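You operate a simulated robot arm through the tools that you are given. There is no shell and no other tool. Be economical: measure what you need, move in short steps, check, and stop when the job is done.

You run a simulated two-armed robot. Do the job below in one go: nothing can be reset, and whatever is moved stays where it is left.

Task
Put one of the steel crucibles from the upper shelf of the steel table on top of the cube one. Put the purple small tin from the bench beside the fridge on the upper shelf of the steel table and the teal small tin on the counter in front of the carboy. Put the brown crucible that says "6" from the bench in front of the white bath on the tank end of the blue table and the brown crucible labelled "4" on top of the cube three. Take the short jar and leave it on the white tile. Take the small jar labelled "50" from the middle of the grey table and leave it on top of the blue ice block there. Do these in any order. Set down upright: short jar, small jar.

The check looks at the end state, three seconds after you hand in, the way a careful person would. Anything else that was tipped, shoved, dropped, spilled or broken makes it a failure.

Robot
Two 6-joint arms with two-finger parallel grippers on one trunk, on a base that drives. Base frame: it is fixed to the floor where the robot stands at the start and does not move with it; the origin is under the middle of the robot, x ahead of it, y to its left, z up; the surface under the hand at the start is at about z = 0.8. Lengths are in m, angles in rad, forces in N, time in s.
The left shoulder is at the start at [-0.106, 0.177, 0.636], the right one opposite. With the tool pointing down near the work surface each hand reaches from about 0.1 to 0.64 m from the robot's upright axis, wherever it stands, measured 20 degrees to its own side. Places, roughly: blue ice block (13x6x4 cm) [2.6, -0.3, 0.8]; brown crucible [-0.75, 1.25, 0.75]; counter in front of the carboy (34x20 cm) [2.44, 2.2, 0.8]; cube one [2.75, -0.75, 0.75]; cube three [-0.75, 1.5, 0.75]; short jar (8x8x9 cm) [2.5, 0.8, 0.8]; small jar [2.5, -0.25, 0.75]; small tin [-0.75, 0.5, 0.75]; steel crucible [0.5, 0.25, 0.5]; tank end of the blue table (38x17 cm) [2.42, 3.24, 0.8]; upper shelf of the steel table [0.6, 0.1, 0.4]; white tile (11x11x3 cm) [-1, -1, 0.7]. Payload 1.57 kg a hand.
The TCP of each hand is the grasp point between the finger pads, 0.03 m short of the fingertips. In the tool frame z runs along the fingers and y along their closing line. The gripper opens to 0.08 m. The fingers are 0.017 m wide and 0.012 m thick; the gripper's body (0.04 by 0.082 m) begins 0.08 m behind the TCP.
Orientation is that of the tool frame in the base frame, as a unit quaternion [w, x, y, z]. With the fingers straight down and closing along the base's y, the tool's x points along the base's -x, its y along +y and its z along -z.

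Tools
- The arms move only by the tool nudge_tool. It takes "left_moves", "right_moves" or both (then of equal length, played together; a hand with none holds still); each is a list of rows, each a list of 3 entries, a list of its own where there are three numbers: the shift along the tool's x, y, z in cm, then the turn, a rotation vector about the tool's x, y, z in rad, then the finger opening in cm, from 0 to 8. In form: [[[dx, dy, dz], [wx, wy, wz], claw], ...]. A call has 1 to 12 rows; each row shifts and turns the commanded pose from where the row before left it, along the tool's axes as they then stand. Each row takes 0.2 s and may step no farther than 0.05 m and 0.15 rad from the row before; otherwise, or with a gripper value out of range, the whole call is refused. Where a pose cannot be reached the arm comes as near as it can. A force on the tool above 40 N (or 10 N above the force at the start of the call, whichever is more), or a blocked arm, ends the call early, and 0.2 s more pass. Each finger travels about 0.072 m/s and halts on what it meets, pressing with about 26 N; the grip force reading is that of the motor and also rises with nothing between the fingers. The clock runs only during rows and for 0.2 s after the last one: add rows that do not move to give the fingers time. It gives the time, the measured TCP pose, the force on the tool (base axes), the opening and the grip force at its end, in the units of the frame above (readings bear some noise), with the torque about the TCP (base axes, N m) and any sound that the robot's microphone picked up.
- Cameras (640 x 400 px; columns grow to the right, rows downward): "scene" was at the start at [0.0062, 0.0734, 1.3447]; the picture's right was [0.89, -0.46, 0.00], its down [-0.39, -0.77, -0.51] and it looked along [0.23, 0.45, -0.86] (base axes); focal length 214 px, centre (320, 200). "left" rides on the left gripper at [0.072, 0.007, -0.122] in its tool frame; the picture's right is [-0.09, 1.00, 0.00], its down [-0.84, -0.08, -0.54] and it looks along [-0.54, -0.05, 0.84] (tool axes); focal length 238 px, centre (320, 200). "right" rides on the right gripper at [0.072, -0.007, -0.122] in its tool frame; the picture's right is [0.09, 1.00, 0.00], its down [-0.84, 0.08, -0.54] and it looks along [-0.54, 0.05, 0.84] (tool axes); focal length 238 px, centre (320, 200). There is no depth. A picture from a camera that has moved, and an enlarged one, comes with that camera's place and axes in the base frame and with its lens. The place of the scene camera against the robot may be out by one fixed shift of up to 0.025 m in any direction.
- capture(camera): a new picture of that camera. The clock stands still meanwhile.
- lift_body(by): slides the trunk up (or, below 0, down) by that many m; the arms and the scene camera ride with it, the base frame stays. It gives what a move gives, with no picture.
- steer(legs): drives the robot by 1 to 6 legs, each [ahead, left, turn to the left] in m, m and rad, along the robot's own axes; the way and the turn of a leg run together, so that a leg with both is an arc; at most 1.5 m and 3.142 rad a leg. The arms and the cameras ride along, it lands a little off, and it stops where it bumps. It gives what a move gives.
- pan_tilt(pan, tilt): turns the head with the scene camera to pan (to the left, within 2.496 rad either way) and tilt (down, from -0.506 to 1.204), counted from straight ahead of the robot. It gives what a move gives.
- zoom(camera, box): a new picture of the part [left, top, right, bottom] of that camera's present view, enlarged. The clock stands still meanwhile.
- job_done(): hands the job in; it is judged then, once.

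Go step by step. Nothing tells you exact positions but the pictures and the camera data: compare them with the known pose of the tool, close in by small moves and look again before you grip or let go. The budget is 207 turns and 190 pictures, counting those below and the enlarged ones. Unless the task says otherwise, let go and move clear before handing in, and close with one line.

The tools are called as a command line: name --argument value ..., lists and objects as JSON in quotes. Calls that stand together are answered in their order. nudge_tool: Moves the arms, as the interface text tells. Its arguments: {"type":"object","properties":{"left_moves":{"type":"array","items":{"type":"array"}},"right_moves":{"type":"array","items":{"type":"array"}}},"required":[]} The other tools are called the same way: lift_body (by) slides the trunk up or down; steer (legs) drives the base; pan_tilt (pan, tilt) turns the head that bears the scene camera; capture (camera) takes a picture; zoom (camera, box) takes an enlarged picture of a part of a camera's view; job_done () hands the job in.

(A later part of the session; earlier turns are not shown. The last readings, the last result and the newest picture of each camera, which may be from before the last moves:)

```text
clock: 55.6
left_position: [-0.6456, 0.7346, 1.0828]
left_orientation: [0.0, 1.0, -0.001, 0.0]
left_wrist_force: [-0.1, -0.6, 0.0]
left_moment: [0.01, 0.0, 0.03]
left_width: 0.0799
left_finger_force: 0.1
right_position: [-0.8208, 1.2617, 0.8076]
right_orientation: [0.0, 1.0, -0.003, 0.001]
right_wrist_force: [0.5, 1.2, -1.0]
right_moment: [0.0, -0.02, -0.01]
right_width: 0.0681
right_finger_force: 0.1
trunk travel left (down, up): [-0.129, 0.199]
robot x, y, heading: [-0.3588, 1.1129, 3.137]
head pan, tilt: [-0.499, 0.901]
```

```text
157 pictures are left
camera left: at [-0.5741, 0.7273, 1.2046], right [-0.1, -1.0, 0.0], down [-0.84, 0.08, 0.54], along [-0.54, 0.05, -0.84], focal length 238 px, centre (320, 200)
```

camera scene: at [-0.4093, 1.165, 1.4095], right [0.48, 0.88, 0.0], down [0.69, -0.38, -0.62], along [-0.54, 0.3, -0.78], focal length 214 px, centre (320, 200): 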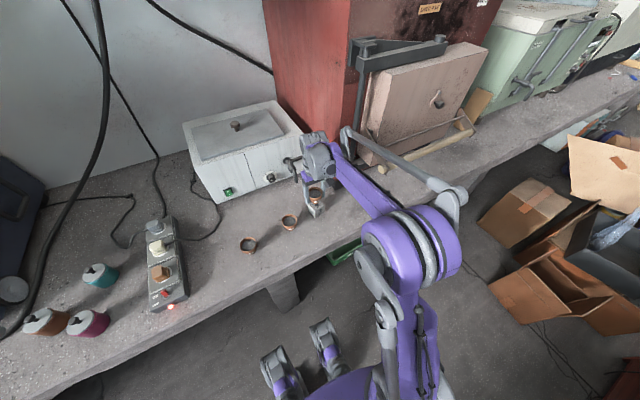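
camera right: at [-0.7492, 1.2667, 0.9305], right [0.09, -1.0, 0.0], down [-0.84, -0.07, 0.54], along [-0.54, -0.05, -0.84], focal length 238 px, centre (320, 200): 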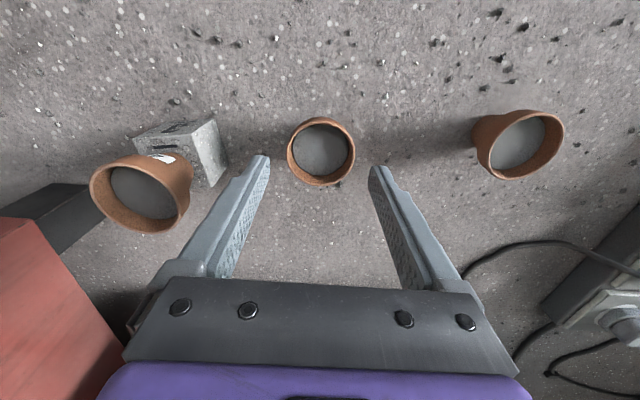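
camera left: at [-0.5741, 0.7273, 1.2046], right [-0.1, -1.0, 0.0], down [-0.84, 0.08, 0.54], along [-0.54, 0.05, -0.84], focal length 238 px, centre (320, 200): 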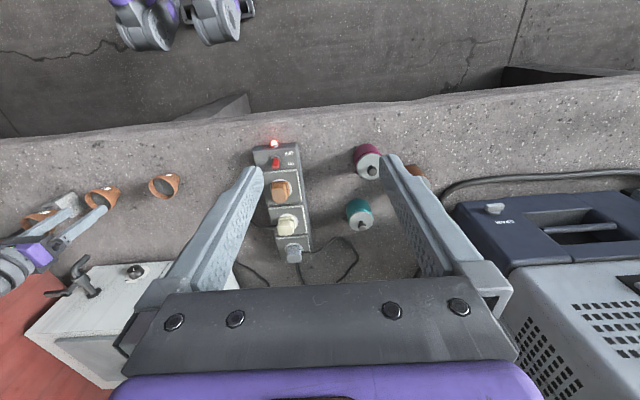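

6 is centred under the hand. I descend and grip it.

nudge_tool --right_moves '[[[0.1, 0.25, 3], [0, 0, 0], 6.8], [[0, 0, 3], [0, 0, 0], 6.8], [[0, 0, 0.9], [0, 0, 0], 6.8], [[0, 0, 0], [0, 0, 0], 4], [[0, 0, 0], [0, 0, 0], 4], [[0, 0, 0], [0, 0, 0], 4], [[0, 0, -4], [0, 0, 0], 4], [[0, 0, -4], [0, 0, 0], 4], [[0, 0, -4], [0, 0, 0], 4]]'

capture --camera "right"

```text
clock: 57.6
left_position: [-0.6454, 0.7343, 1.0808]
left_orientation: [-0.001, 1.0, -0.002, 0.001]
left_wrist_force: [-0.2, 0.5, 0.5]
left_moment: [0.02, 0.01, -0.01]
left_width: 0.0799
left_finger_force: 0.0
right_position: [-0.8185, 1.2566, 0.858]
right_orientation: [0.0, 1.0, -0.002, 0.0]
right_wrist_force: [-0.2, -0.1, -1.1]
right_moment: [0.01, 0.01, 0.0]
right_width: 0.0535
right_finger_force: 25.9
trunk travel left (down, up): [-0.129, 0.199]
robot x, y, heading: [-0.363, 1.1153, 3.135]
head pan, tilt: [-0.499, 0.901]
```

```text
156 pictures are left
camera right: at [-0.7474, 1.2635, 0.981], right [0.09, -1.0, 0.0], down [-0.84, -0.07, 0.54], along [-0.54, -0.05, -0.84], focal length 238 px, centre (320, 200)
```

right: 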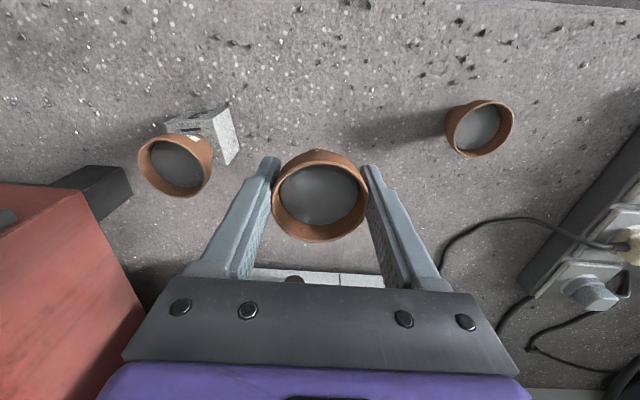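

6 is held well. I raise and retract the right hand, then shift the base toward the tins.

nudge_tool --right_moves '[[[3, 0, -4], [0, 0, 0], 4], [[4, 0, -4], [0, 0, 0], 4], [[4, 0, -4], [0, 0, 0], 4]]' --left_moves '[[[0, 0, 0], [0, 0, 0], 8], [[0, 0, 0], [0, 0, 0], 8], [[0, 0, 0], [0, 0, 0], 8]]'

steer --legs '[[0, 0.2, 0]]'

nudge_tool --left_moves '[[[-2, -4, 3], [0, 0, 0], 8], [[-3, -4, 3], [0, 0, 0], 8], [[-2, -2, 3], [0, 0, 0], 8], [[0, 0, 0], [0, 0, 0], 8]]'

capture --camera "left"

```text
refused: row 2 steps farther than a row can; nothing moved
```

```text
clock: 60.0
left_position: [-0.6473, 0.5345, 1.0815]
left_orientation: [0.0, 1.0, -0.002, -0.001]
left_wrist_force: [0.6, 0.5, 0.5]
left_moment: [0.04, 0.02, 0.0]
left_width: 0.0799
left_finger_force: 0.0
right_position: [-0.8199, 1.0571, 0.8581]
right_orientation: [-0.001, 1.0, -0.003, 0.0]
right_wrist_force: [1.0, -0.1, -0.5]
right_moment: [0.02, 0.0, 0.01]
right_width: 0.0532
right_finger_force: 26.3
trunk travel left (down, up): [-0.129, 0.199]
robot x, y, heading: [-0.3576, 0.9125, 3.132]
head pan, tilt: [-0.499, 0.901]
```

```text
refused: row 1 steps farther than a row can; nothing moved
```

```text
155 pictures are left
camera left: at [-0.5757, 0.5269, 1.2045], right [-0.1, -1.0, 0.0], down [-0.84, 0.08, 0.54], along [-0.54, 0.05, -0.84], focal length 238 px, centre (320, 200)
```

left: 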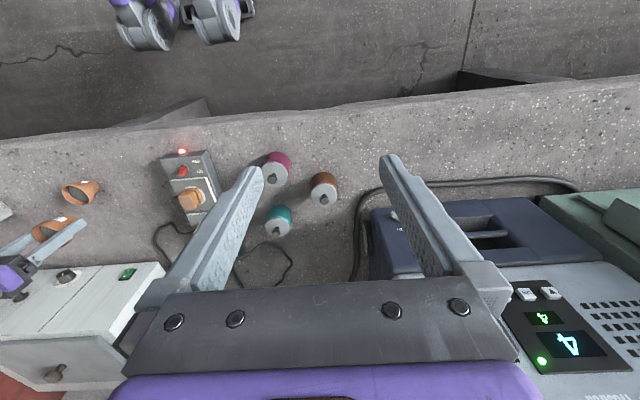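

Nothing disturbed (the raise was refused for step length, but the crucible passed clear). The purple tin is at about (-0.798, 0.645), lid z ≈ 0.75. I retract the right hand, move the left above the tin, then pitch it 45° forward, since the shelf can only be entered tilted.

nudge_tool --right_moves '[[[0, 0, -4], [0, 0, 0], 4], [[0, 0, -4], [0, 0, 0], 4], [[3, 0, -3], [0, 0, 0], 4], [[3, 0, 0], [0, 0, 0], 4], [[3, 0, 0], [0, 0, 0], 4], [[0, 0, 0], [0, 0, 0], 4]]' --left_moves '[[[-2.5, -1.85, 2], [0, 0, 0], 8], [[-2.5, -1.85, 2], [0, 0, 0], 8], [[-2.5, -1.85, 2], [0, 0, 0], 8], [[-2.5, -1.85, 2], [0, 0, 0], 8], [[-2.5, -1.85, 2], [0, 0, 0], 8], [[-2.5, -1.85, 2], [0, 0, 0], 8]]'

nudge_tool --left_moves '[[[0, 0, 0], [0, -0.131, 0], 8], [[0, 0, 0], [0, -0.131, 0], 8], [[0, 0, 0], [0, -0.131, 0], 8], [[0, 0, 0], [0, -0.131, 0], 8], [[0, 0, 0], [0, -0.131, 0], 8], [[0, 0, 0], [0, -0.131, 0], 8], [[0, 0, 0], [0, 0, 0], 8]]'

capture --camera "left"

pan_tilt --pan 0.3 --tilt 0.8

capture --camera "scene"

```text
clock: 61.4
left_position: [-0.7986, 0.6476, 0.9599]
left_orientation: [0.0, 1.0, -0.002, 0.001]
left_wrist_force: [0.1, -0.2, -0.3]
left_moment: [0.01, -0.03, 0.03]
left_width: 0.0799
left_finger_force: 0.0
right_position: [-0.7323, 1.0582, 0.9692]
right_orientation: [0.0, 1.0, -0.003, 0.001]
right_wrist_force: [-1.2, 0.9, -0.4]
right_moment: [-0.02, -0.03, 0.0]
right_width: 0.0534
right_finger_force: 25.6
trunk travel left (down, up): [-0.129, 0.199]
robot x, y, heading: [-0.3597, 0.9202, 3.137]
head pan, tilt: [-0.499, 0.901]
```

```text
clock: 63.0
left_position: [-0.7949, 0.6465, 0.9603]
left_orientation: [-0.001, 0.924, -0.003, -0.383]
left_wrist_force: [-1.1, 0.6, -0.5]
left_moment: [-0.03, 0.0, 0.04]
left_width: 0.0801
left_finger_force: 0.1
right_position: [-0.7301, 1.0568, 0.9696]
right_orientation: [0.0, 1.0, -0.003, 0.0]
right_wrist_force: [-0.2, -0.3, -1.5]
right_moment: [-0.02, 0.03, -0.01]
right_width: 0.0535
right_finger_force: 26.0
trunk travel left (down, up): [-0.129, 0.199]
robot x, y, heading: [-0.36, 0.9164, 3.131]
head pan, tilt: [-0.499, 0.901]
```

```text
154 pictures are left
camera left: at [-0.6598, 0.6386, 0.9974], right [-0.07, -1.0, 0.07], down [-0.21, 0.08, 0.98], along [-0.98, 0.05, -0.21], focal length 238 px, centre (320, 200)
```

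left: 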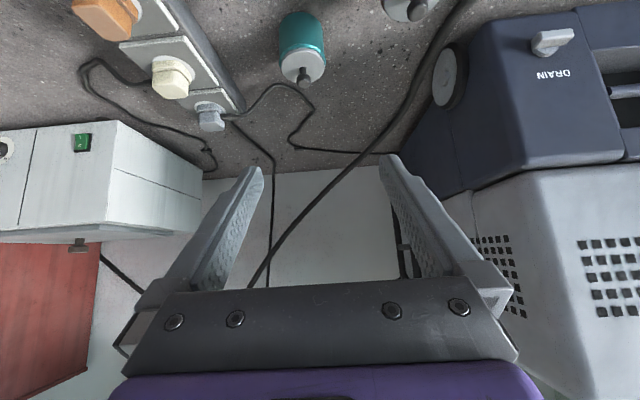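

```text
clock: 64.2
left_position: [-0.7957, 0.6471, 0.9612]
left_orientation: [-0.001, 0.923, -0.002, -0.384]
left_wrist_force: [-1.1, -0.3, -0.2]
left_moment: [0.02, 0.02, 0.02]
left_width: 0.08
left_finger_force: 0.1
right_position: [-0.7315, 1.0586, 0.97]
right_orientation: [0.001, 1.0, -0.003, 0.0]
right_wrist_force: [-1.7, 0.2, -0.6]
right_moment: [0.01, -0.04, 0.02]
right_width: 0.0536
right_finger_force: 26.4
trunk travel left (down, up): [-0.129, 0.199]
robot x, y, heading: [-0.3593, 0.9148, 3.135]
head pan, tilt: [0.3, 0.799]
```

```text
153 pictures are left
camera scene: at [-0.4214, 0.9047, 1.4174], right [-0.29, 0.96, 0.0], down [0.69, 0.21, -0.7], along [-0.67, -0.2, -0.72], focal length 214 px, centre (320, 200)
```

scene: 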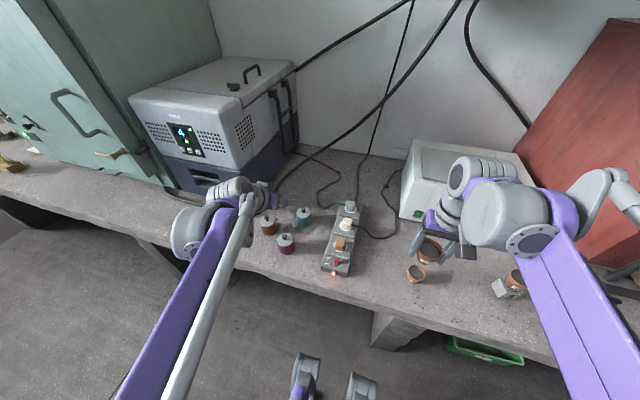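

The left hand is tilted above the tins. I zoom the head camera on that spot to measure alignment.

zoom --camera "scene" --box '[210, 160, 370, 280]'

```text
3.33 times, centred on (290, 220) of scene
camera zoom: at [-0.4214, 0.9047, 1.4174], right [-0.29, 0.96, 0.0], down [0.69, 0.21, -0.7], along [-0.67, -0.2, -0.72], focal length 715 px, centre (420, 133)
```

zoom: 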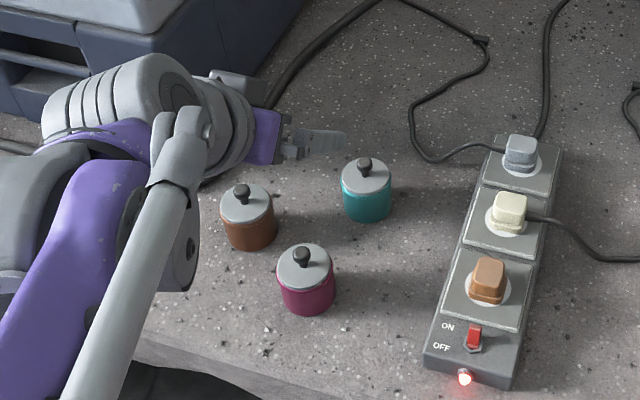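

Tin position agrees with the wrist estimate. I lower vertically in part and check clearance of the wrist against the brown tin.

nudge_tool --left_moves '[[[2.8, 0.2, 2.8], [0, 0, 0], 8], [[2.8, 0, 2.8], [0, 0, 0], 8], [[2.8, 0, 2.8], [0, 0, 0], 8], [[2.8, 0, 2.8], [0, 0, 0], 8], [[0, 0, 0], [0, 0, 0], 8]]'

capture --camera "left"

zoom --camera "scene" --box '[210, 160, 370, 280]'

```text
clock: 65.3
left_position: [-0.7952, 0.6465, 0.8028]
left_orientation: [-0.001, 0.924, -0.002, -0.383]
left_wrist_force: [0.1, -0.3, -0.1]
left_moment: [-0.05, -0.01, 0.03]
left_width: 0.0799
left_finger_force: 0.1
right_position: [-0.7309, 1.0571, 0.9695]
right_orientation: [0.0, 1.0, -0.002, 0.0]
right_wrist_force: [-0.1, 0.4, -0.4]
right_moment: [0.02, 0.02, 0.01]
right_width: 0.0534
right_finger_force: 26.0
trunk travel left (down, up): [-0.129, 0.199]
robot x, y, heading: [-0.3579, 0.9153, 3.138]
head pan, tilt: [0.3, 0.799]
```

```text
151 pictures are left
camera left: at [-0.6591, 0.6374, 0.8384], right [-0.07, -1.0, 0.07], down [-0.21, 0.08, 0.98], along [-0.98, 0.05, -0.21], focal length 238 px, centre (320, 200)
```

left: 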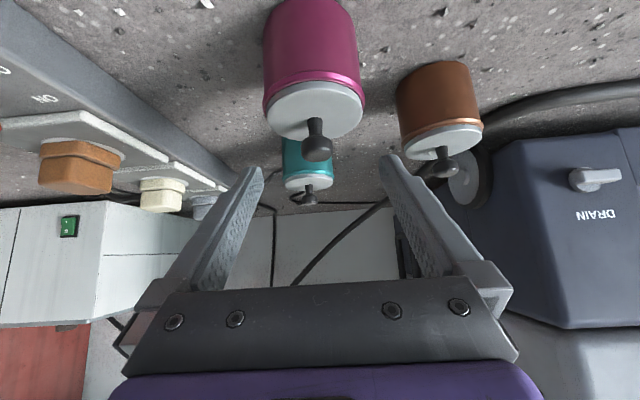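

```text
3.33 times, centred on (290, 220) of scene
camera zoom: at [-0.421, 0.9048, 1.4174], right [-0.29, 0.96, 0.0], down [0.69, 0.21, -0.7], along [-0.67, -0.2, -0.72], focal length 715 px, centre (420, 133)
```

zoom: 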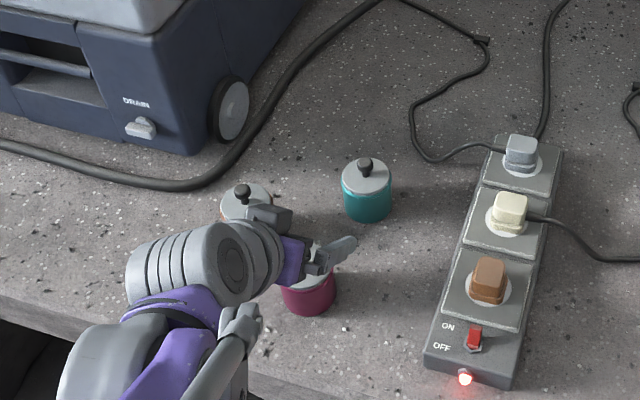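

Purple lid centre is at y≈0.6435, well between the fingers. I lower the last 7 cm and grip the body.

nudge_tool --left_moves '[[[2.0, 0.3, 2.0], [0, 0, 0], 8], [[2.0, 0, 2.0], [0, 0, 0], 8], [[1.1, 0, 1.1], [0, 0, 0], 8], [[0, 0, 0], [0, 0, 0], 8]]'

zoom --camera "left" --box '[160, 0, 480, 200]'

```text
clock: 66.3
left_position: [-0.7956, 0.6417, 0.7312]
left_orientation: [0.0, 0.923, -0.002, -0.384]
left_wrist_force: [-0.4, 0.4, -0.7]
left_moment: [0.01, 0.01, 0.0]
left_width: 0.0798
left_finger_force: 0.0
right_position: [-0.7322, 1.0578, 0.9689]
right_orientation: [0.0, 1.0, -0.002, 0.0]
right_wrist_force: [0.2, 0.0, -0.8]
right_moment: [-0.03, 0.01, 0.03]
right_width: 0.0535
right_finger_force: 26.0
trunk travel left (down, up): [-0.129, 0.199]
robot x, y, heading: [-0.3579, 0.9126, 3.137]
head pan, tilt: [0.3, 0.799]
```

```text
2.00 times, centred on (320, 100) of left
camera zoom: at [-0.6593, 0.6343, 0.7665], right [-0.07, -1.0, 0.07], down [-0.21, 0.08, 0.98], along [-0.98, 0.05, -0.21], focal length 477 px, centre (320, 400)
```

zoom: 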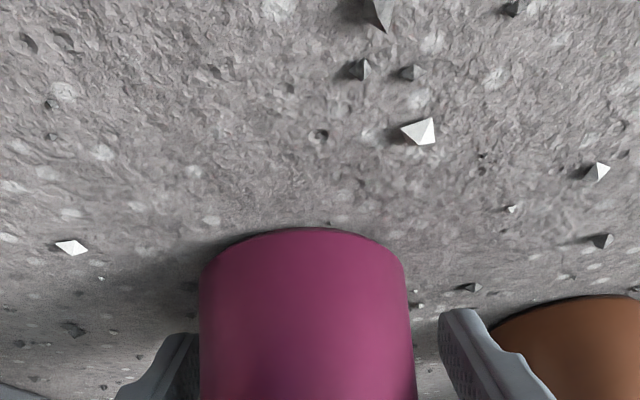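

Fingers straddle the tin. I close and lift.

nudge_tool --left_moves '[[[0, -0.25, 0], [0, 0, 0], 8], [[0, 0, 0], [0, 0, 0], 4.5], [[0, 0, 0], [0, 0, 0], 4.5], [[0, 0, 0], [0, 0, 0], 4.5], [[-1.4, 0, -1.4], [0, 0, 0], 4.5], [[0, 0, 0], [0, 0, 0], 4.5]]'

capture --camera "left"

```text
clock: 67.8
left_position: [-0.7963, 0.6443, 0.7508]
left_orientation: [-0.001, 0.924, -0.003, -0.382]
left_wrist_force: [0.4, 0.5, -2.5]
left_moment: [-0.01, 0.03, -0.01]
left_width: 0.0594
left_finger_force: 26.0
right_position: [-0.7316, 1.0584, 0.9691]
right_orientation: [0.0, 1.0, -0.002, 0.0]
right_wrist_force: [0.9, -0.6, -0.7]
right_moment: [0.01, -0.01, 0.01]
right_width: 0.0535
right_finger_force: 25.9
trunk travel left (down, up): [-0.129, 0.199]
robot x, y, heading: [-0.3628, 0.9157, 3.138]
head pan, tilt: [0.3, 0.799]
```

```text
148 pictures are left
camera left: at [-0.6588, 0.6364, 0.7873], right [-0.07, -1.0, 0.07], down [-0.21, 0.08, 0.98], along [-0.98, 0.05, -0.21], focal length 238 px, centre (320, 200)
```

left: 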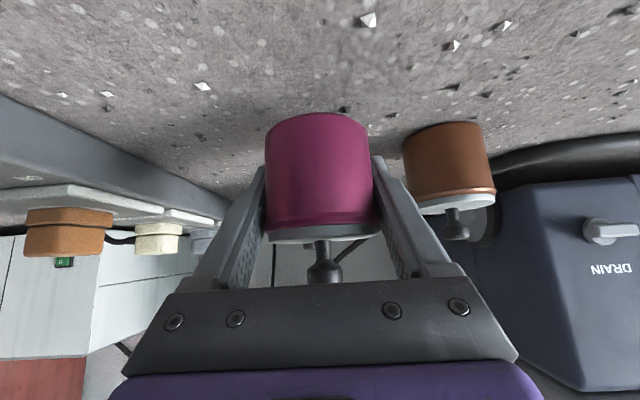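

Purple tin is held. I raise it, back off, and drive round to face the steel table.

nudge_tool --left_moves '[[[-3.2, 0, -3.2], [0, 0, 0], 4.5], [[-3.2, 0, -3.2], [0, 0, 0], 4.5], [[-3.2, 0, -3.2], [0, 0, 0], 4.5], [[-3.2, 0, -3.2], [0, 0, 0], 4.5], [[0, 0, 0], [0, 0, 0], 4.5]]'

steer --legs '[[-0.3, 0, 0], [0, 0.75, 0]]'

```text
clock: 69.0
left_position: [-0.7967, 0.6425, 0.9325]
left_orientation: [-0.001, 0.924, -0.002, -0.383]
left_wrist_force: [-0.1, -0.4, -2.6]
left_moment: [0.01, 0.05, 0.02]
left_width: 0.0591
left_finger_force: 26.0
right_position: [-0.7316, 1.0575, 0.9698]
right_orientation: [0.0, 1.0, -0.003, 0.001]
right_wrist_force: [1.0, -0.4, -0.9]
right_moment: [0.03, -0.02, -0.01]
right_width: 0.0533
right_finger_force: 25.9
trunk travel left (down, up): [-0.129, 0.199]
robot x, y, heading: [-0.3607, 0.9133, 3.136]
head pan, tilt: [0.3, 0.799]
```

```text
clock: 77.6
left_position: [-0.496, -0.119, 0.9313]
left_orientation: [0.001, 0.924, 0.003, -0.382]
left_wrist_force: [-0.1, -0.6, -3.5]
left_moment: [-0.02, -0.03, 0.06]
left_width: 0.0594
left_finger_force: 25.9
right_position: [-0.4355, 0.2976, 0.9686]
right_orientation: [0.0, 1.0, 0.004, 0.001]
right_wrist_force: [-0.1, 0.1, -0.2]
right_moment: [-0.01, 0.0, 0.01]
right_width: 0.0535
right_finger_force: 25.7
trunk travel left (down, up): [-0.129, 0.199]
robot x, y, heading: [-0.0639, 0.1597, -3.139]
head pan, tilt: [0.3, 0.799]
```

I raise the trunk, turn left by π to face the steel table, and back up a little to look into the shelf.

lift_body --by 0.15

steer --legs '[[0, 0, 1.57], [0, 0, 1.568], [-0.25, 0, 0]]'

lift_body --by -0.26

pan_tilt --pan 0 --tilt 0.85

capture --camera "scene"

```text
clock: 79.4
left_position: [-0.4949, -0.1183, 1.0806]
left_orientation: [0.002, 0.924, 0.003, -0.383]
left_wrist_force: [0.0, 0.1, -2.5]
left_moment: [0.02, 0.03, 0.01]
left_width: 0.0595
left_finger_force: 26.2
right_position: [-0.4357, 0.2978, 1.119]
right_orientation: [0.0, 1.0, 0.004, 0.0]
right_wrist_force: [-0.7, 0.3, 0.4]
right_moment: [-0.01, 0.02, -0.01]
right_width: 0.0533
right_finger_force: 26.2
trunk travel left (down, up): [-0.279, 0.049]
robot x, y, heading: [-0.0633, 0.1601, -3.137]
head pan, tilt: [0.3, 0.799]
```

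```text
clock: 88.9
left_position: [0.108, 0.4412, 1.0823]
left_orientation: [0.384, -0.019, 0.923, 0.008]
left_wrist_force: [0.8, 0.9, -2.7]
left_moment: [0.0, 0.0, 0.0]
left_width: 0.059
left_finger_force: 25.6
right_position: [0.0633, 0.0238, 1.1198]
right_orientation: [0.0, -0.02, 1.0, 0.0]
right_wrist_force: [-0.2, -0.9, -0.7]
right_moment: [0.01, 0.02, 0.02]
right_width: 0.0535
right_finger_force: 25.9
trunk travel left (down, up): [-0.279, 0.049]
robot x, y, heading: [-0.3138, 0.1515, 0.043]
head pan, tilt: [0.3, 0.799]
```

```text
clock: 91.6
left_position: [0.1093, 0.442, 0.822]
left_orientation: [0.383, -0.02, 0.923, 0.009]
left_wrist_force: [-0.3, 0.0, -1.7]
left_moment: [0.01, -0.01, 0.01]
left_width: 0.059
left_finger_force: 26.2
right_position: [0.0643, 0.024, 0.8599]
right_orientation: [0.0, -0.021, 1.0, 0.0]
right_wrist_force: [-0.3, -0.3, -0.8]
right_moment: [0.01, 0.04, 0.0]
right_width: 0.0533
right_finger_force: 26.7
trunk travel left (down, up): [-0.019, 0.309]
robot x, y, heading: [-0.3124, 0.1489, 0.036]
head pan, tilt: [0.3, 0.799]
```

```text
clock: 92.4
left_position: [0.1089, 0.4421, 0.822]
left_orientation: [0.382, -0.019, 0.924, 0.008]
left_wrist_force: [-0.4, 0.4, -2.7]
left_moment: [0.0, 0.0, 0.0]
left_width: 0.0593
left_finger_force: 26.4
right_position: [0.0638, 0.0239, 0.8606]
right_orientation: [0.0, -0.021, 1.0, 0.0]
right_wrist_force: [0.4, 0.9, -0.6]
right_moment: [-0.01, 0.0, -0.01]
right_width: 0.0533
right_finger_force: 25.3
trunk travel left (down, up): [-0.019, 0.309]
robot x, y, heading: [-0.3162, 0.1454, 0.043]
head pan, tilt: [0.0, 0.85]
```

```text
147 pictures are left
camera scene: at [-0.2416, 0.166, 1.2962], right [0.04, -1.0, 0.0], down [-0.75, -0.03, -0.66], along [0.66, 0.03, -0.75], focal length 214 px, centre (320, 200)
```

scene: 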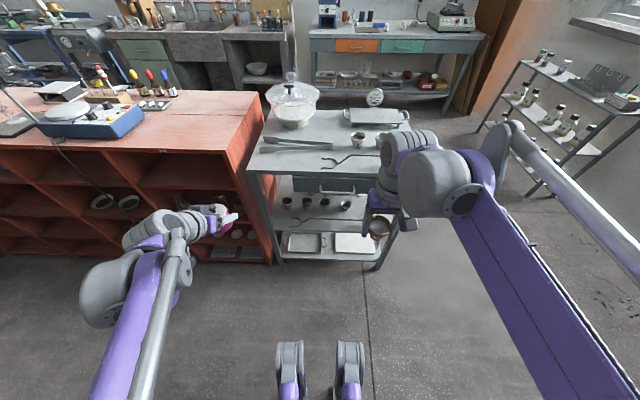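

zoom --camera "scene" --box '[235, 160, 415, 270]'

zoom --camera "scene" --box '[270, 185, 360, 240]'

```text
3.56 times, centred on (325, 215) of scene
camera zoom: at [-0.2416, 0.166, 1.2962], right [0.04, -1.0, 0.0], down [-0.75, -0.03, -0.66], along [0.66, 0.03, -0.75], focal length 763 px, centre (302, 147)
```

zoom: 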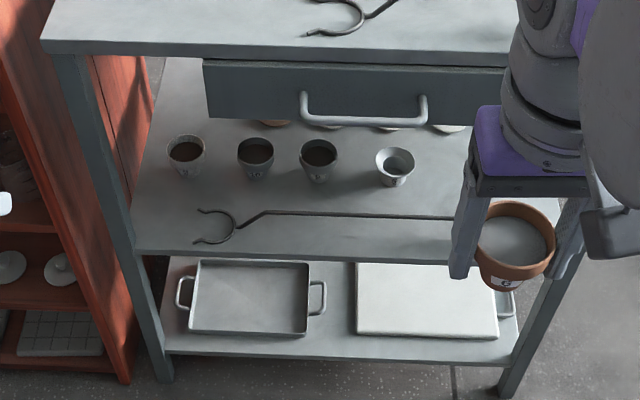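

```text
7.11 times, centred on (315, 212) of scene
camera zoom: at [-0.2416, 0.166, 1.2962], right [0.04, -1.0, 0.0], down [-0.75, -0.03, -0.66], along [0.66, 0.03, -0.75], focal length 1525 px, centre (356, 111)
```

zoom: 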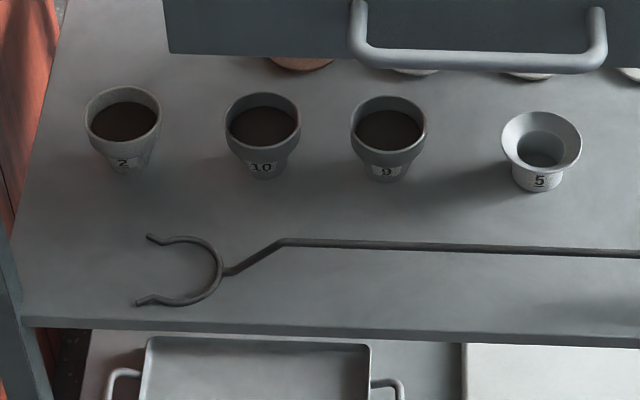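

zoom --camera "scene" --box '[278, 194, 334, 214]'

zoom --camera "scene" --box '[315, 190, 375, 220]'

```text
11.43 times, centred on (306, 204) of scene
camera zoom: at [-0.2416, 0.166, 1.2962], right [0.04, -1.0, 0.0], down [-0.75, -0.03, -0.66], along [0.66, 0.03, -0.75], focal length 2451 px, centre (480, 154)
```

zoom: 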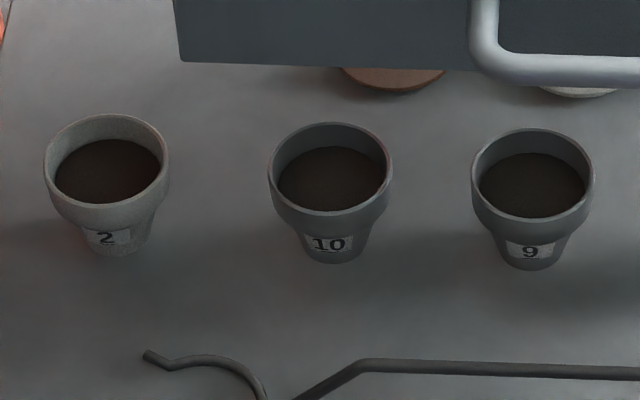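

```text
10.67 times, centred on (345, 205) of scene
camera zoom: at [-0.2416, 0.166, 1.2962], right [0.04, -1.0, 0.0], down [-0.75, -0.03, -0.66], along [0.66, 0.03, -0.75], focal length 2288 px, centre (53, 147)
```

zoom: 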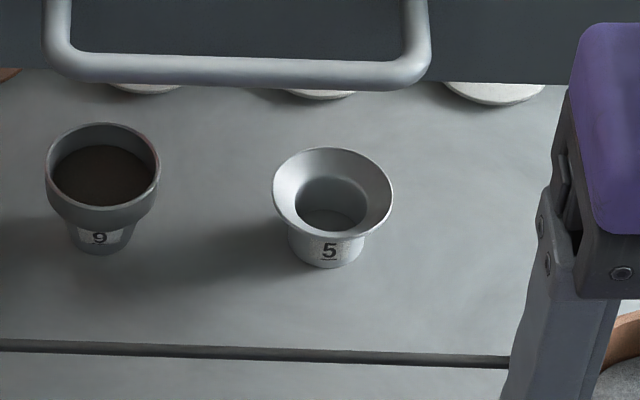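

Crucibles 9 and 10 are the matching dark steel ones (2 is pale clay, 5 white). The free spot on the shelf is right of 5, so I shift to the right and raise the right hand.

nudge_tool --right_moves '[[[0, 0, -4], [0, 0, 0], 4], [[0, 0, -4], [0, 0, 0], 4], [[0, 4, -3], [0, 0, 0], 4], [[0, 4, 0], [0, 0, 0], 4]]'

steer --legs '[[0.05, -0.27, -0.04]]'

capture --camera "scene"

```text
clock: 93.4
left_position: [0.1086, 0.4422, 0.8205]
left_orientation: [0.382, -0.019, 0.924, 0.008]
left_wrist_force: [0.4, 0.1, -2.2]
left_moment: [0.01, -0.01, -0.03]
left_width: 0.0592
left_finger_force: 26.4
right_position: [0.0615, 0.1056, 0.9714]
right_orientation: [0.0, -0.021, 1.0, 0.0]
right_wrist_force: [0.0, 0.7, -1.1]
right_moment: [0.0, -0.01, 0.0]
right_width: 0.0534
right_finger_force: 25.9
trunk travel left (down, up): [-0.019, 0.309]
robot x, y, heading: [-0.3151, 0.1527, 0.042]
head pan, tilt: [0.0, 0.85]
```

```text
clock: 96.4
left_position: [0.1771, 0.1539, 0.8213]
left_orientation: [0.382, -0.001, 0.924, 0.0]
left_wrist_force: [0.3, 0.3, -2.0]
left_moment: [-0.01, -0.01, -0.02]
left_width: 0.0594
left_finger_force: 26.1
right_position: [0.114, -0.1804, 0.9705]
right_orientation: [0.0, 0.0, 1.0, 0.0]
right_wrist_force: [0.4, -0.5, -0.6]
right_moment: [0.02, -0.02, 0.01]
right_width: 0.0532
right_finger_force: 25.9
trunk travel left (down, up): [-0.019, 0.309]
robot x, y, heading: [-0.2617, -0.1231, -0.005]
head pan, tilt: [0.0, 0.85]
```

```text
142 pictures are left
camera scene: at [-0.186, -0.1068, 1.2961], right [0.0, -1.0, 0.0], down [-0.75, 0.0, -0.66], along [0.66, 0.0, -0.75], focal length 214 px, centre (320, 200)
```

scene: 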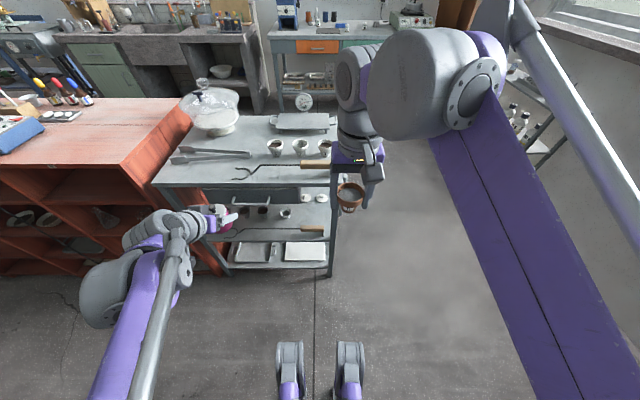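

zoom --camera "scene" --box '[230, 170, 350, 260]'

capture --camera "left"

```text
4.44 times, centred on (290, 215) of scene
camera zoom: at [-0.186, -0.1068, 1.2961], right [0.0, -1.0, 0.0], down [-0.75, 0.0, -0.66], along [0.66, 0.0, -0.75], focal length 953 px, centre (453, 133)
```

zoom: 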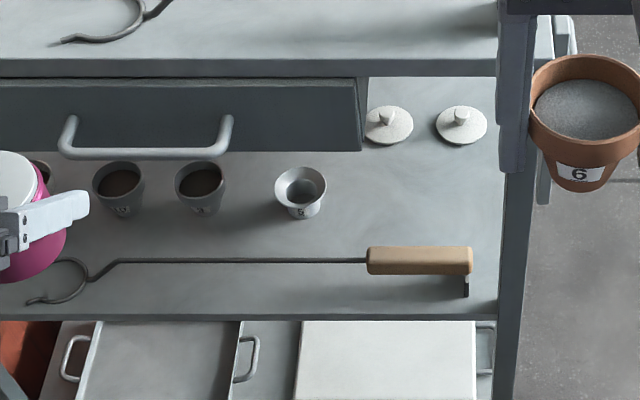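

```text
140 pictures are left
camera left: at [0.0388, 0.1608, 0.8574], right [0.07, 1.0, 0.07], down [0.21, -0.08, 0.98], along [0.98, -0.05, -0.21], focal length 238 px, centre (320, 200)
```

left: 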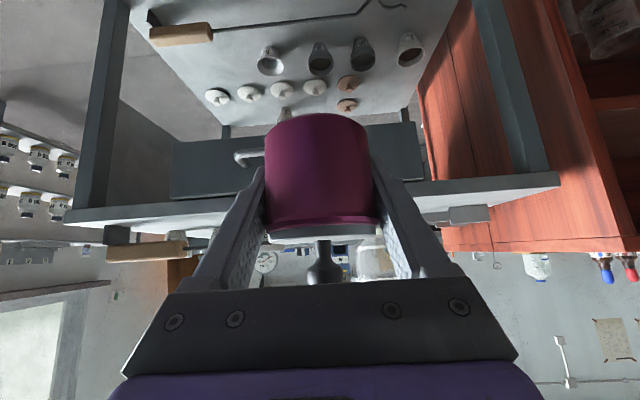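

There is a clear free spot behind the wooden handle at about (0.475, -0.05), right of the drawer. I lower the left hand in front of the table first.

nudge_tool --left_moves '[[[2.83, -1.3, 2.83], [0, 0, 0], 4.5], [[2.83, -1.3, 2.83], [0, 0, 0], 4.5], [[2.83, -1.3, 2.83], [0, 0, 0], 4.5], [[2.83, -1.3, 2.83], [0, 0, 0], 4.5], [[2.83, -1.3, 2.83], [0, 0, 0], 4.5], [[2.83, -1.3, 2.83], [0, 0, 0], 4.5], [[2.83, -1.3, 2.83], [0, 0, 0], 4.5], [[2.6, -1.3, 2.6], [0, 0, 0], 4.5], [[0, 0, 0], [0, 0, 0], 4.5]]'

capture --camera "left"

capture --camera "scene"

```text
clock: 98.4
left_position: [0.1762, 0.05, 0.5033]
left_orientation: [0.384, 0.0, 0.923, 0.0]
left_wrist_force: [0.2, 0.8, -2.7]
left_moment: [0.0, 0.0, 0.0]
left_width: 0.059
left_finger_force: 26.2
right_position: [0.1141, -0.1806, 0.9715]
right_orientation: [0.0, 0.0, 1.0, -0.001]
right_wrist_force: [0.7, 0.5, -1.3]
right_moment: [0.01, 0.0, -0.02]
right_width: 0.0535
right_finger_force: 26.6
trunk travel left (down, up): [-0.019, 0.309]
robot x, y, heading: [-0.2607, -0.1232, 0.003]
head pan, tilt: [0.0, 0.85]
```

```text
139 pictures are left
camera left: at [0.0391, 0.057, 0.5386], right [0.06, 1.0, 0.07], down [0.21, -0.08, 0.98], along [0.98, -0.05, -0.21], focal length 238 px, centre (320, 200)
```

left: 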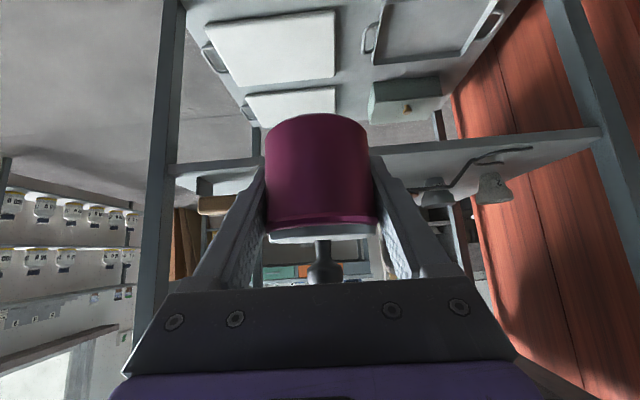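

```text
138 pictures are left
camera scene: at [-0.1862, -0.1066, 1.2962], right [0.0, -1.0, 0.0], down [-0.75, 0.0, -0.66], along [0.66, 0.0, -0.75], focal length 214 px, centre (320, 200)
```

scene: 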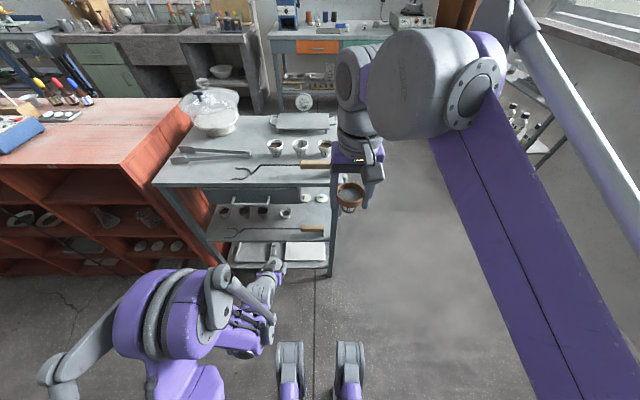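

Left hand is at z 0.50, under the table-top level. I drive forward so the tin goes just over the shelf edge.

steer --legs '[[0, -0.1, 0], [0.15, 0, 0]]'

capture --camera "left"

capture --camera "scene"

```text
clock: 100.9
left_position: [0.3278, -0.0522, 0.5031]
left_orientation: [0.382, 0.002, 0.924, -0.001]
left_wrist_force: [-1.0, 0.6, -2.4]
left_moment: [-0.03, -0.01, 0.02]
left_width: 0.0589
left_finger_force: 25.9
right_position: [0.2647, -0.2841, 0.9701]
right_orientation: [-0.001, 0.002, 1.0, 0.001]
right_wrist_force: [0.1, -0.4, -0.9]
right_moment: [0.02, 0.03, -0.01]
right_width: 0.0534
right_finger_force: 26.2
trunk travel left (down, up): [-0.019, 0.309]
robot x, y, heading: [-0.1066, -0.219, -0.008]
head pan, tilt: [0.0, 0.85]
```

```text
137 pictures are left
camera left: at [0.1902, -0.0457, 0.5388], right [0.07, 1.0, 0.07], down [0.21, -0.08, 0.97], along [0.98, -0.05, -0.21], focal length 238 px, centre (320, 200)
```

left: 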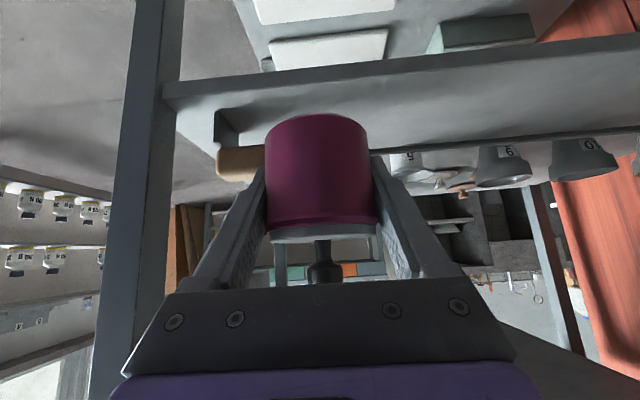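

```text
136 pictures are left
camera scene: at [-0.0354, -0.2086, 1.2961], right [0.0, -1.0, 0.0], down [-0.75, 0.0, -0.66], along [0.66, 0.0, -0.75], focal length 214 px, centre (320, 200)
```

scene: 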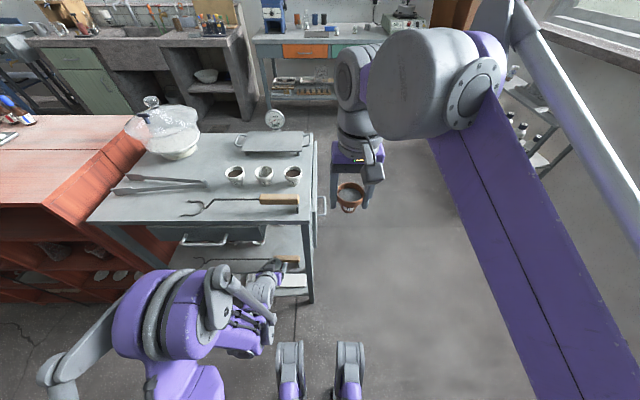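

The shelf appears at z≈0.43 and the handle top near 0.465, so I raise the tin 4 cm and then advance half-way and look.

nudge_tool --left_moves '[[[-2.7, 0, -2.7], [0, 0, 0], 4.5], [[-2.6, 0, 2.6], [0, 0, 0], 4.5], [[-2.6, 0, 2.6], [0, 0, 0], 4.5], [[0, 0, 0], [0, 0, 0], 4.5]]'

capture --camera "left"

zoom --camera "scene" --box '[160, 220, 340, 330]'

```text
clock: 101.9
left_position: [0.4005, -0.0527, 0.5412]
left_orientation: [0.383, 0.001, 0.924, 0.0]
left_wrist_force: [1.1, 0.5, -2.6]
left_moment: [-0.01, -0.01, -0.02]
left_width: 0.059
left_finger_force: 25.8
right_position: [0.2637, -0.283, 0.9707]
right_orientation: [0.0, 0.002, 1.0, 0.001]
right_wrist_force: [-0.6, 0.9, -1.1]
right_moment: [-0.03, 0.0, 0.0]
right_width: 0.0534
right_finger_force: 26.1
trunk travel left (down, up): [-0.019, 0.309]
robot x, y, heading: [-0.1116, -0.22, -0.006]
head pan, tilt: [0.0, 0.85]
```

```text
135 pictures are left
camera left: at [0.2634, -0.0454, 0.5773], right [0.07, 1.0, 0.07], down [0.21, -0.08, 0.98], along [0.98, -0.05, -0.21], focal length 238 px, centre (320, 200)
```

left: 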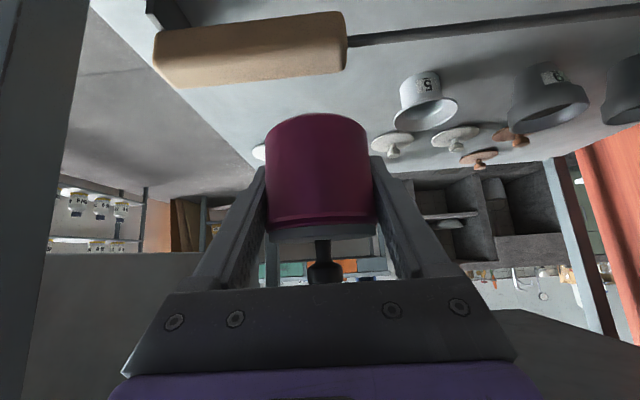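

```text
3.56 times, centred on (250, 275) of scene
camera zoom: at [-0.0362, -0.2086, 1.2962], right [0.0, -1.0, 0.0], down [-0.75, 0.0, -0.66], along [0.66, 0.0, -0.75], focal length 763 px, centre (569, -67)
```

zoom: 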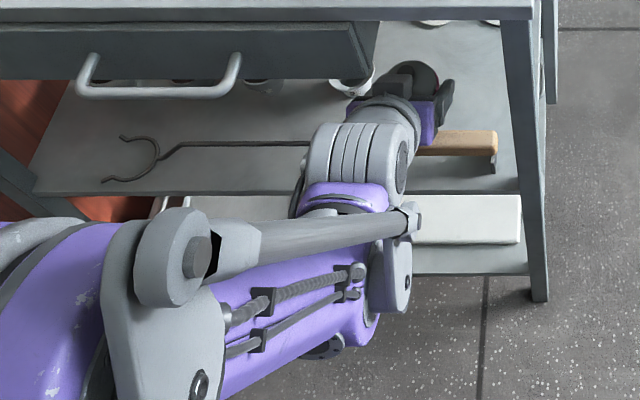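

Shelf surface ≈ 0.425, handle ends at x≈0.41, white 5 at y≈0.046. I advance past the handle, drifting slightly right, then begin lowering.

nudge_tool --left_moves '[[[-2.6, -0.6, 2.6], [0, 0, 0], 4.5], [[-1.2, -0.6, 4.0], [0, 0, 0], 4.5], [[1.4, 0, 1.4], [0, 0, 0], 4.5], [[0, 0, 0], [0, 0, 0], 4.5]]'

capture --camera "left"

zoom --camera "scene" --box '[160, 220, 340, 330]'

```text
clock: 102.9
left_position: [0.4743, -0.0649, 0.5007]
left_orientation: [0.382, 0.002, 0.924, -0.001]
left_wrist_force: [-0.1, -0.2, -2.5]
left_moment: [0.02, 0.02, 0.01]
left_width: 0.059
left_finger_force: 25.4
right_position: [0.265, -0.2828, 0.9712]
right_orientation: [0.0, 0.001, 1.0, 0.001]
right_wrist_force: [0.9, 0.0, -0.7]
right_moment: [0.01, 0.03, 0.0]
right_width: 0.0536
right_finger_force: 26.1
trunk travel left (down, up): [-0.019, 0.309]
robot x, y, heading: [-0.1103, -0.2216, -0.008]
head pan, tilt: [0.0, 0.85]
```

```text
133 pictures are left
camera left: at [0.3384, -0.0578, 0.5366], right [0.07, 1.0, 0.07], down [0.21, -0.08, 0.97], along [0.98, -0.05, -0.21], focal length 238 px, centre (320, 200)
```

left: 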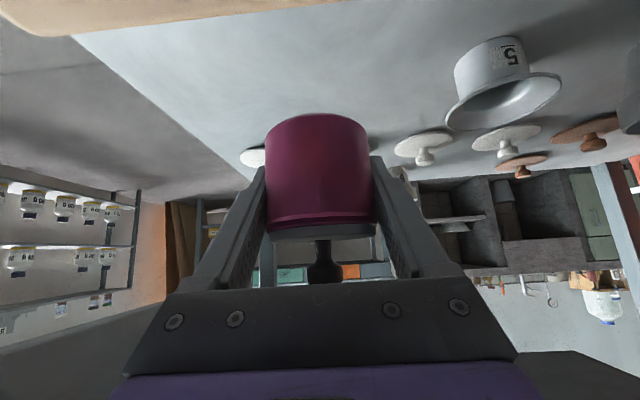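

```text
3.56 times, centred on (250, 275) of scene
camera zoom: at [-0.035, -0.2084, 1.2961], right [0.0, -1.0, 0.0], down [-0.75, 0.0, -0.66], along [0.66, 0.0, -0.75], focal length 763 px, centre (569, -67)
```

zoom: 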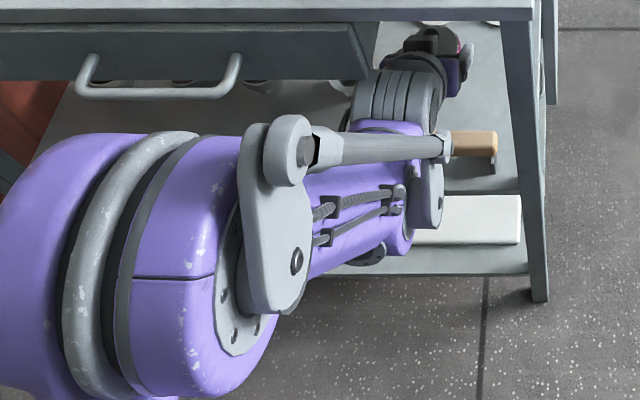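

The tin is past the handle with clear shelf below. I lower toward contact.

nudge_tool --left_moves '[[[1.06, 0, 1.06], [0, 0, 0], 4.5], [[0.7, 0, 0.7], [0, 0, 0], 4.5], [[0, 0, 0], [0, 0, 0], 4.5]]'

zoom --camera "left" --box '[200, 60, 440, 210]'

```text
clock: 103.7
left_position: [0.4742, -0.0652, 0.4765]
left_orientation: [0.383, 0.001, 0.924, -0.001]
left_wrist_force: [-0.5, -0.3, -2.6]
left_moment: [0.02, 0.01, -0.01]
left_width: 0.0592
left_finger_force: 25.9
right_position: [0.264, -0.2843, 0.9701]
right_orientation: [-0.001, 0.002, 1.0, -0.001]
right_wrist_force: [-0.4, -0.5, -0.2]
right_moment: [-0.01, 0.0, -0.02]
right_width: 0.0534
right_finger_force: 26.1
trunk travel left (down, up): [-0.019, 0.309]
robot x, y, heading: [-0.1104, -0.2244, -0.003]
head pan, tilt: [0.0, 0.85]
```

```text
2.67 times, centred on (320, 135) of left
camera zoom: at [0.3373, -0.0588, 0.5116], right [0.07, 1.0, 0.07], down [0.21, -0.08, 0.98], along [0.98, -0.05, -0.21], focal length 636 px, centre (320, 373)
```

zoom: 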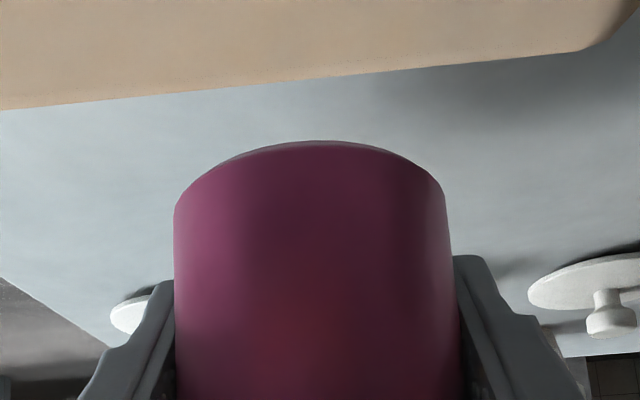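

nudge_tool --left_moves '[[[0.35, 0, 0.35], [0, 0, 0], 4.5], [[0, 0, 0], [0, 0, 0], 4.5]]'

nudge_tool --left_moves '[[[0.2, 0, 0.2], [0, 0, 0], 4.5], [[0, 0, 0], [0, 0, 0], 4.5]]'

nudge_tool --left_moves '[[[0.15, 0, 0.15], [0, 0, 0], 4.5], [[0, 0, 0], [0, 0, 0], 4.5]]'

```text
clock: 104.3
left_position: [0.4742, -0.0647, 0.4713]
left_orientation: [0.383, 0.001, 0.924, 0.0]
left_wrist_force: [-0.2, -0.2, -1.8]
left_moment: [0.02, -0.02, -0.03]
left_width: 0.0589
left_finger_force: 25.9
right_position: [0.2632, -0.2832, 0.97]
right_orientation: [0.0, 0.002, 1.0, 0.0]
right_wrist_force: [0.7, -0.5, 0.1]
right_moment: [0.03, 0.0, -0.01]
right_width: 0.0532
right_finger_force: 25.7
trunk travel left (down, up): [-0.019, 0.309]
robot x, y, heading: [-0.1073, -0.2248, -0.002]
head pan, tilt: [0.0, 0.85]
```

```text
clock: 104.9
left_position: [0.4754, -0.0665, 0.4682]
left_orientation: [0.383, 0.002, 0.924, -0.001]
left_wrist_force: [-0.3, 0.4, -2.3]
left_moment: [0.01, -0.01, -0.02]
left_width: 0.0589
left_finger_force: 26.1
right_position: [0.2628, -0.2842, 0.9709]
right_orientation: [0.0, 0.002, 1.0, -0.001]
right_wrist_force: [0.0, -0.1, -0.1]
right_moment: [-0.03, -0.03, 0.0]
right_width: 0.0532
right_finger_force: 25.7
trunk travel left (down, up): [-0.019, 0.309]
robot x, y, heading: [-0.1104, -0.2188, -0.005]
head pan, tilt: [0.0, 0.85]
```

```text
clock: 105.5
left_position: [0.4751, -0.0662, 0.4668]
left_orientation: [0.382, 0.001, 0.924, -0.001]
left_wrist_force: [-0.6, 0.4, -1.7]
left_moment: [-0.02, 0.0, -0.03]
left_width: 0.0592
left_finger_force: 26.1
right_position: [0.2641, -0.2836, 0.9705]
right_orientation: [0.0, 0.002, 1.0, 0.0]
right_wrist_force: [0.0, -0.7, -0.5]
right_moment: [-0.02, -0.02, -0.04]
right_width: 0.0535
right_finger_force: 25.9
trunk travel left (down, up): [-0.019, 0.309]
robot x, y, heading: [-0.1066, -0.2181, -0.005]
head pan, tilt: [0.0, 0.85]
```

nudge_tool --left_moves '[[[0.2, 0, 0.2], [0, 0, 0], 4.5], [[0, 0, 0], [0, 0, 0], 4.5]]'

nudge_tool --left_moves '[[[0.2, 0, 0.2], [0, 0, 0], 4.5], [[0, 0, 0], [0, 0, 0], 4.5]]'

zoom --camera "left" --box '[200, 60, 440, 210]'

```text
clock: 106.1
left_position: [0.4745, -0.0641, 0.4638]
left_orientation: [0.382, 0.002, 0.924, -0.001]
left_wrist_force: [-0.5, 0.0, -2.1]
left_moment: [0.0, -0.03, 0.03]
left_width: 0.059
left_finger_force: 26.3
right_position: [0.2635, -0.2843, 0.9721]
right_orientation: [0.0, 0.002, 1.0, 0.0]
right_wrist_force: [-0.2, -0.7, -0.7]
right_moment: [-0.01, 0.02, 0.03]
right_width: 0.0535
right_finger_force: 25.8
trunk travel left (down, up): [-0.019, 0.309]
robot x, y, heading: [-0.1129, -0.2225, -0.002]
head pan, tilt: [0.0, 0.85]
```

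```text
clock: 106.7
left_position: [0.4747, -0.0641, 0.4608]
left_orientation: [0.382, 0.001, 0.924, 0.0]
left_wrist_force: [-0.3, 0.6, -2.2]
left_moment: [-0.02, 0.0, 0.02]
left_width: 0.0594
left_finger_force: 25.9
right_position: [0.2628, -0.2834, 0.9711]
right_orientation: [0.0, 0.002, 1.0, 0.0]
right_wrist_force: [0.0, 0.4, 0.3]
right_moment: [-0.02, 0.04, 0.01]
right_width: 0.0535
right_finger_force: 26.0
trunk travel left (down, up): [-0.019, 0.309]
robot x, y, heading: [-0.1101, -0.2205, -0.004]
head pan, tilt: [0.0, 0.85]
```

```text
2.67 times, centred on (320, 135) of left
camera zoom: at [0.3372, -0.0583, 0.4969], right [0.07, 1.0, 0.07], down [0.21, -0.08, 0.98], along [0.98, -0.05, -0.21], focal length 636 px, centre (320, 373)
```

zoom: 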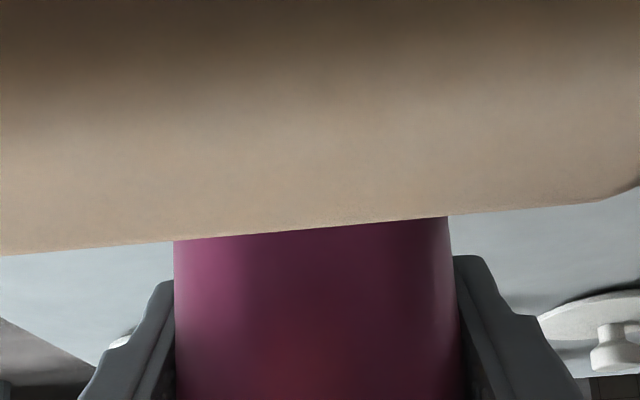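

The handle stays just clear of the camera; contact should be near. I continue in 2 mm steps.

nudge_tool --left_moves '[[[0.15, 0, 0.15], [0, 0, 0], 4.5], [[0, 0, 0], [0, 0, 0], 4.5]]'

nudge_tool --left_moves '[[[0.15, 0, 0.15], [0, 0, 0], 4.5], [[0, 0, 0], [0, 0, 0], 4.5]]'

```text
clock: 107.3
left_position: [0.4751, -0.0657, 0.4602]
left_orientation: [0.383, 0.001, 0.924, 0.0]
left_wrist_force: [0.0, -1.1, -2.2]
left_moment: [-0.01, 0.01, 0.01]
left_width: 0.0589
left_finger_force: 25.6
right_position: [0.2642, -0.2833, 0.9716]
right_orientation: [0.001, 0.001, 1.0, 0.0]
right_wrist_force: [-0.5, 0.0, -0.8]
right_moment: [-0.03, 0.02, -0.01]
right_width: 0.0534
right_finger_force: 25.8
trunk travel left (down, up): [-0.019, 0.309]
robot x, y, heading: [-0.1085, -0.2226, -0.005]
head pan, tilt: [0.0, 0.85]
```

```text
clock: 107.9
left_position: [0.475, -0.0657, 0.4577]
left_orientation: [0.383, 0.002, 0.924, -0.001]
left_wrist_force: [0.1, -0.1, -3.0]
left_moment: [0.01, 0.0, 0.04]
left_width: 0.059
left_finger_force: 26.2
right_position: [0.2634, -0.2833, 0.9704]
right_orientation: [0.001, 0.001, 1.0, 0.0]
right_wrist_force: [-0.3, -0.5, 0.5]
right_moment: [-0.02, -0.05, 0.01]
right_width: 0.0534
right_finger_force: 25.8
trunk travel left (down, up): [-0.019, 0.309]
robot x, y, heading: [-0.1114, -0.2205, -0.006]
head pan, tilt: [0.0, 0.85]
```

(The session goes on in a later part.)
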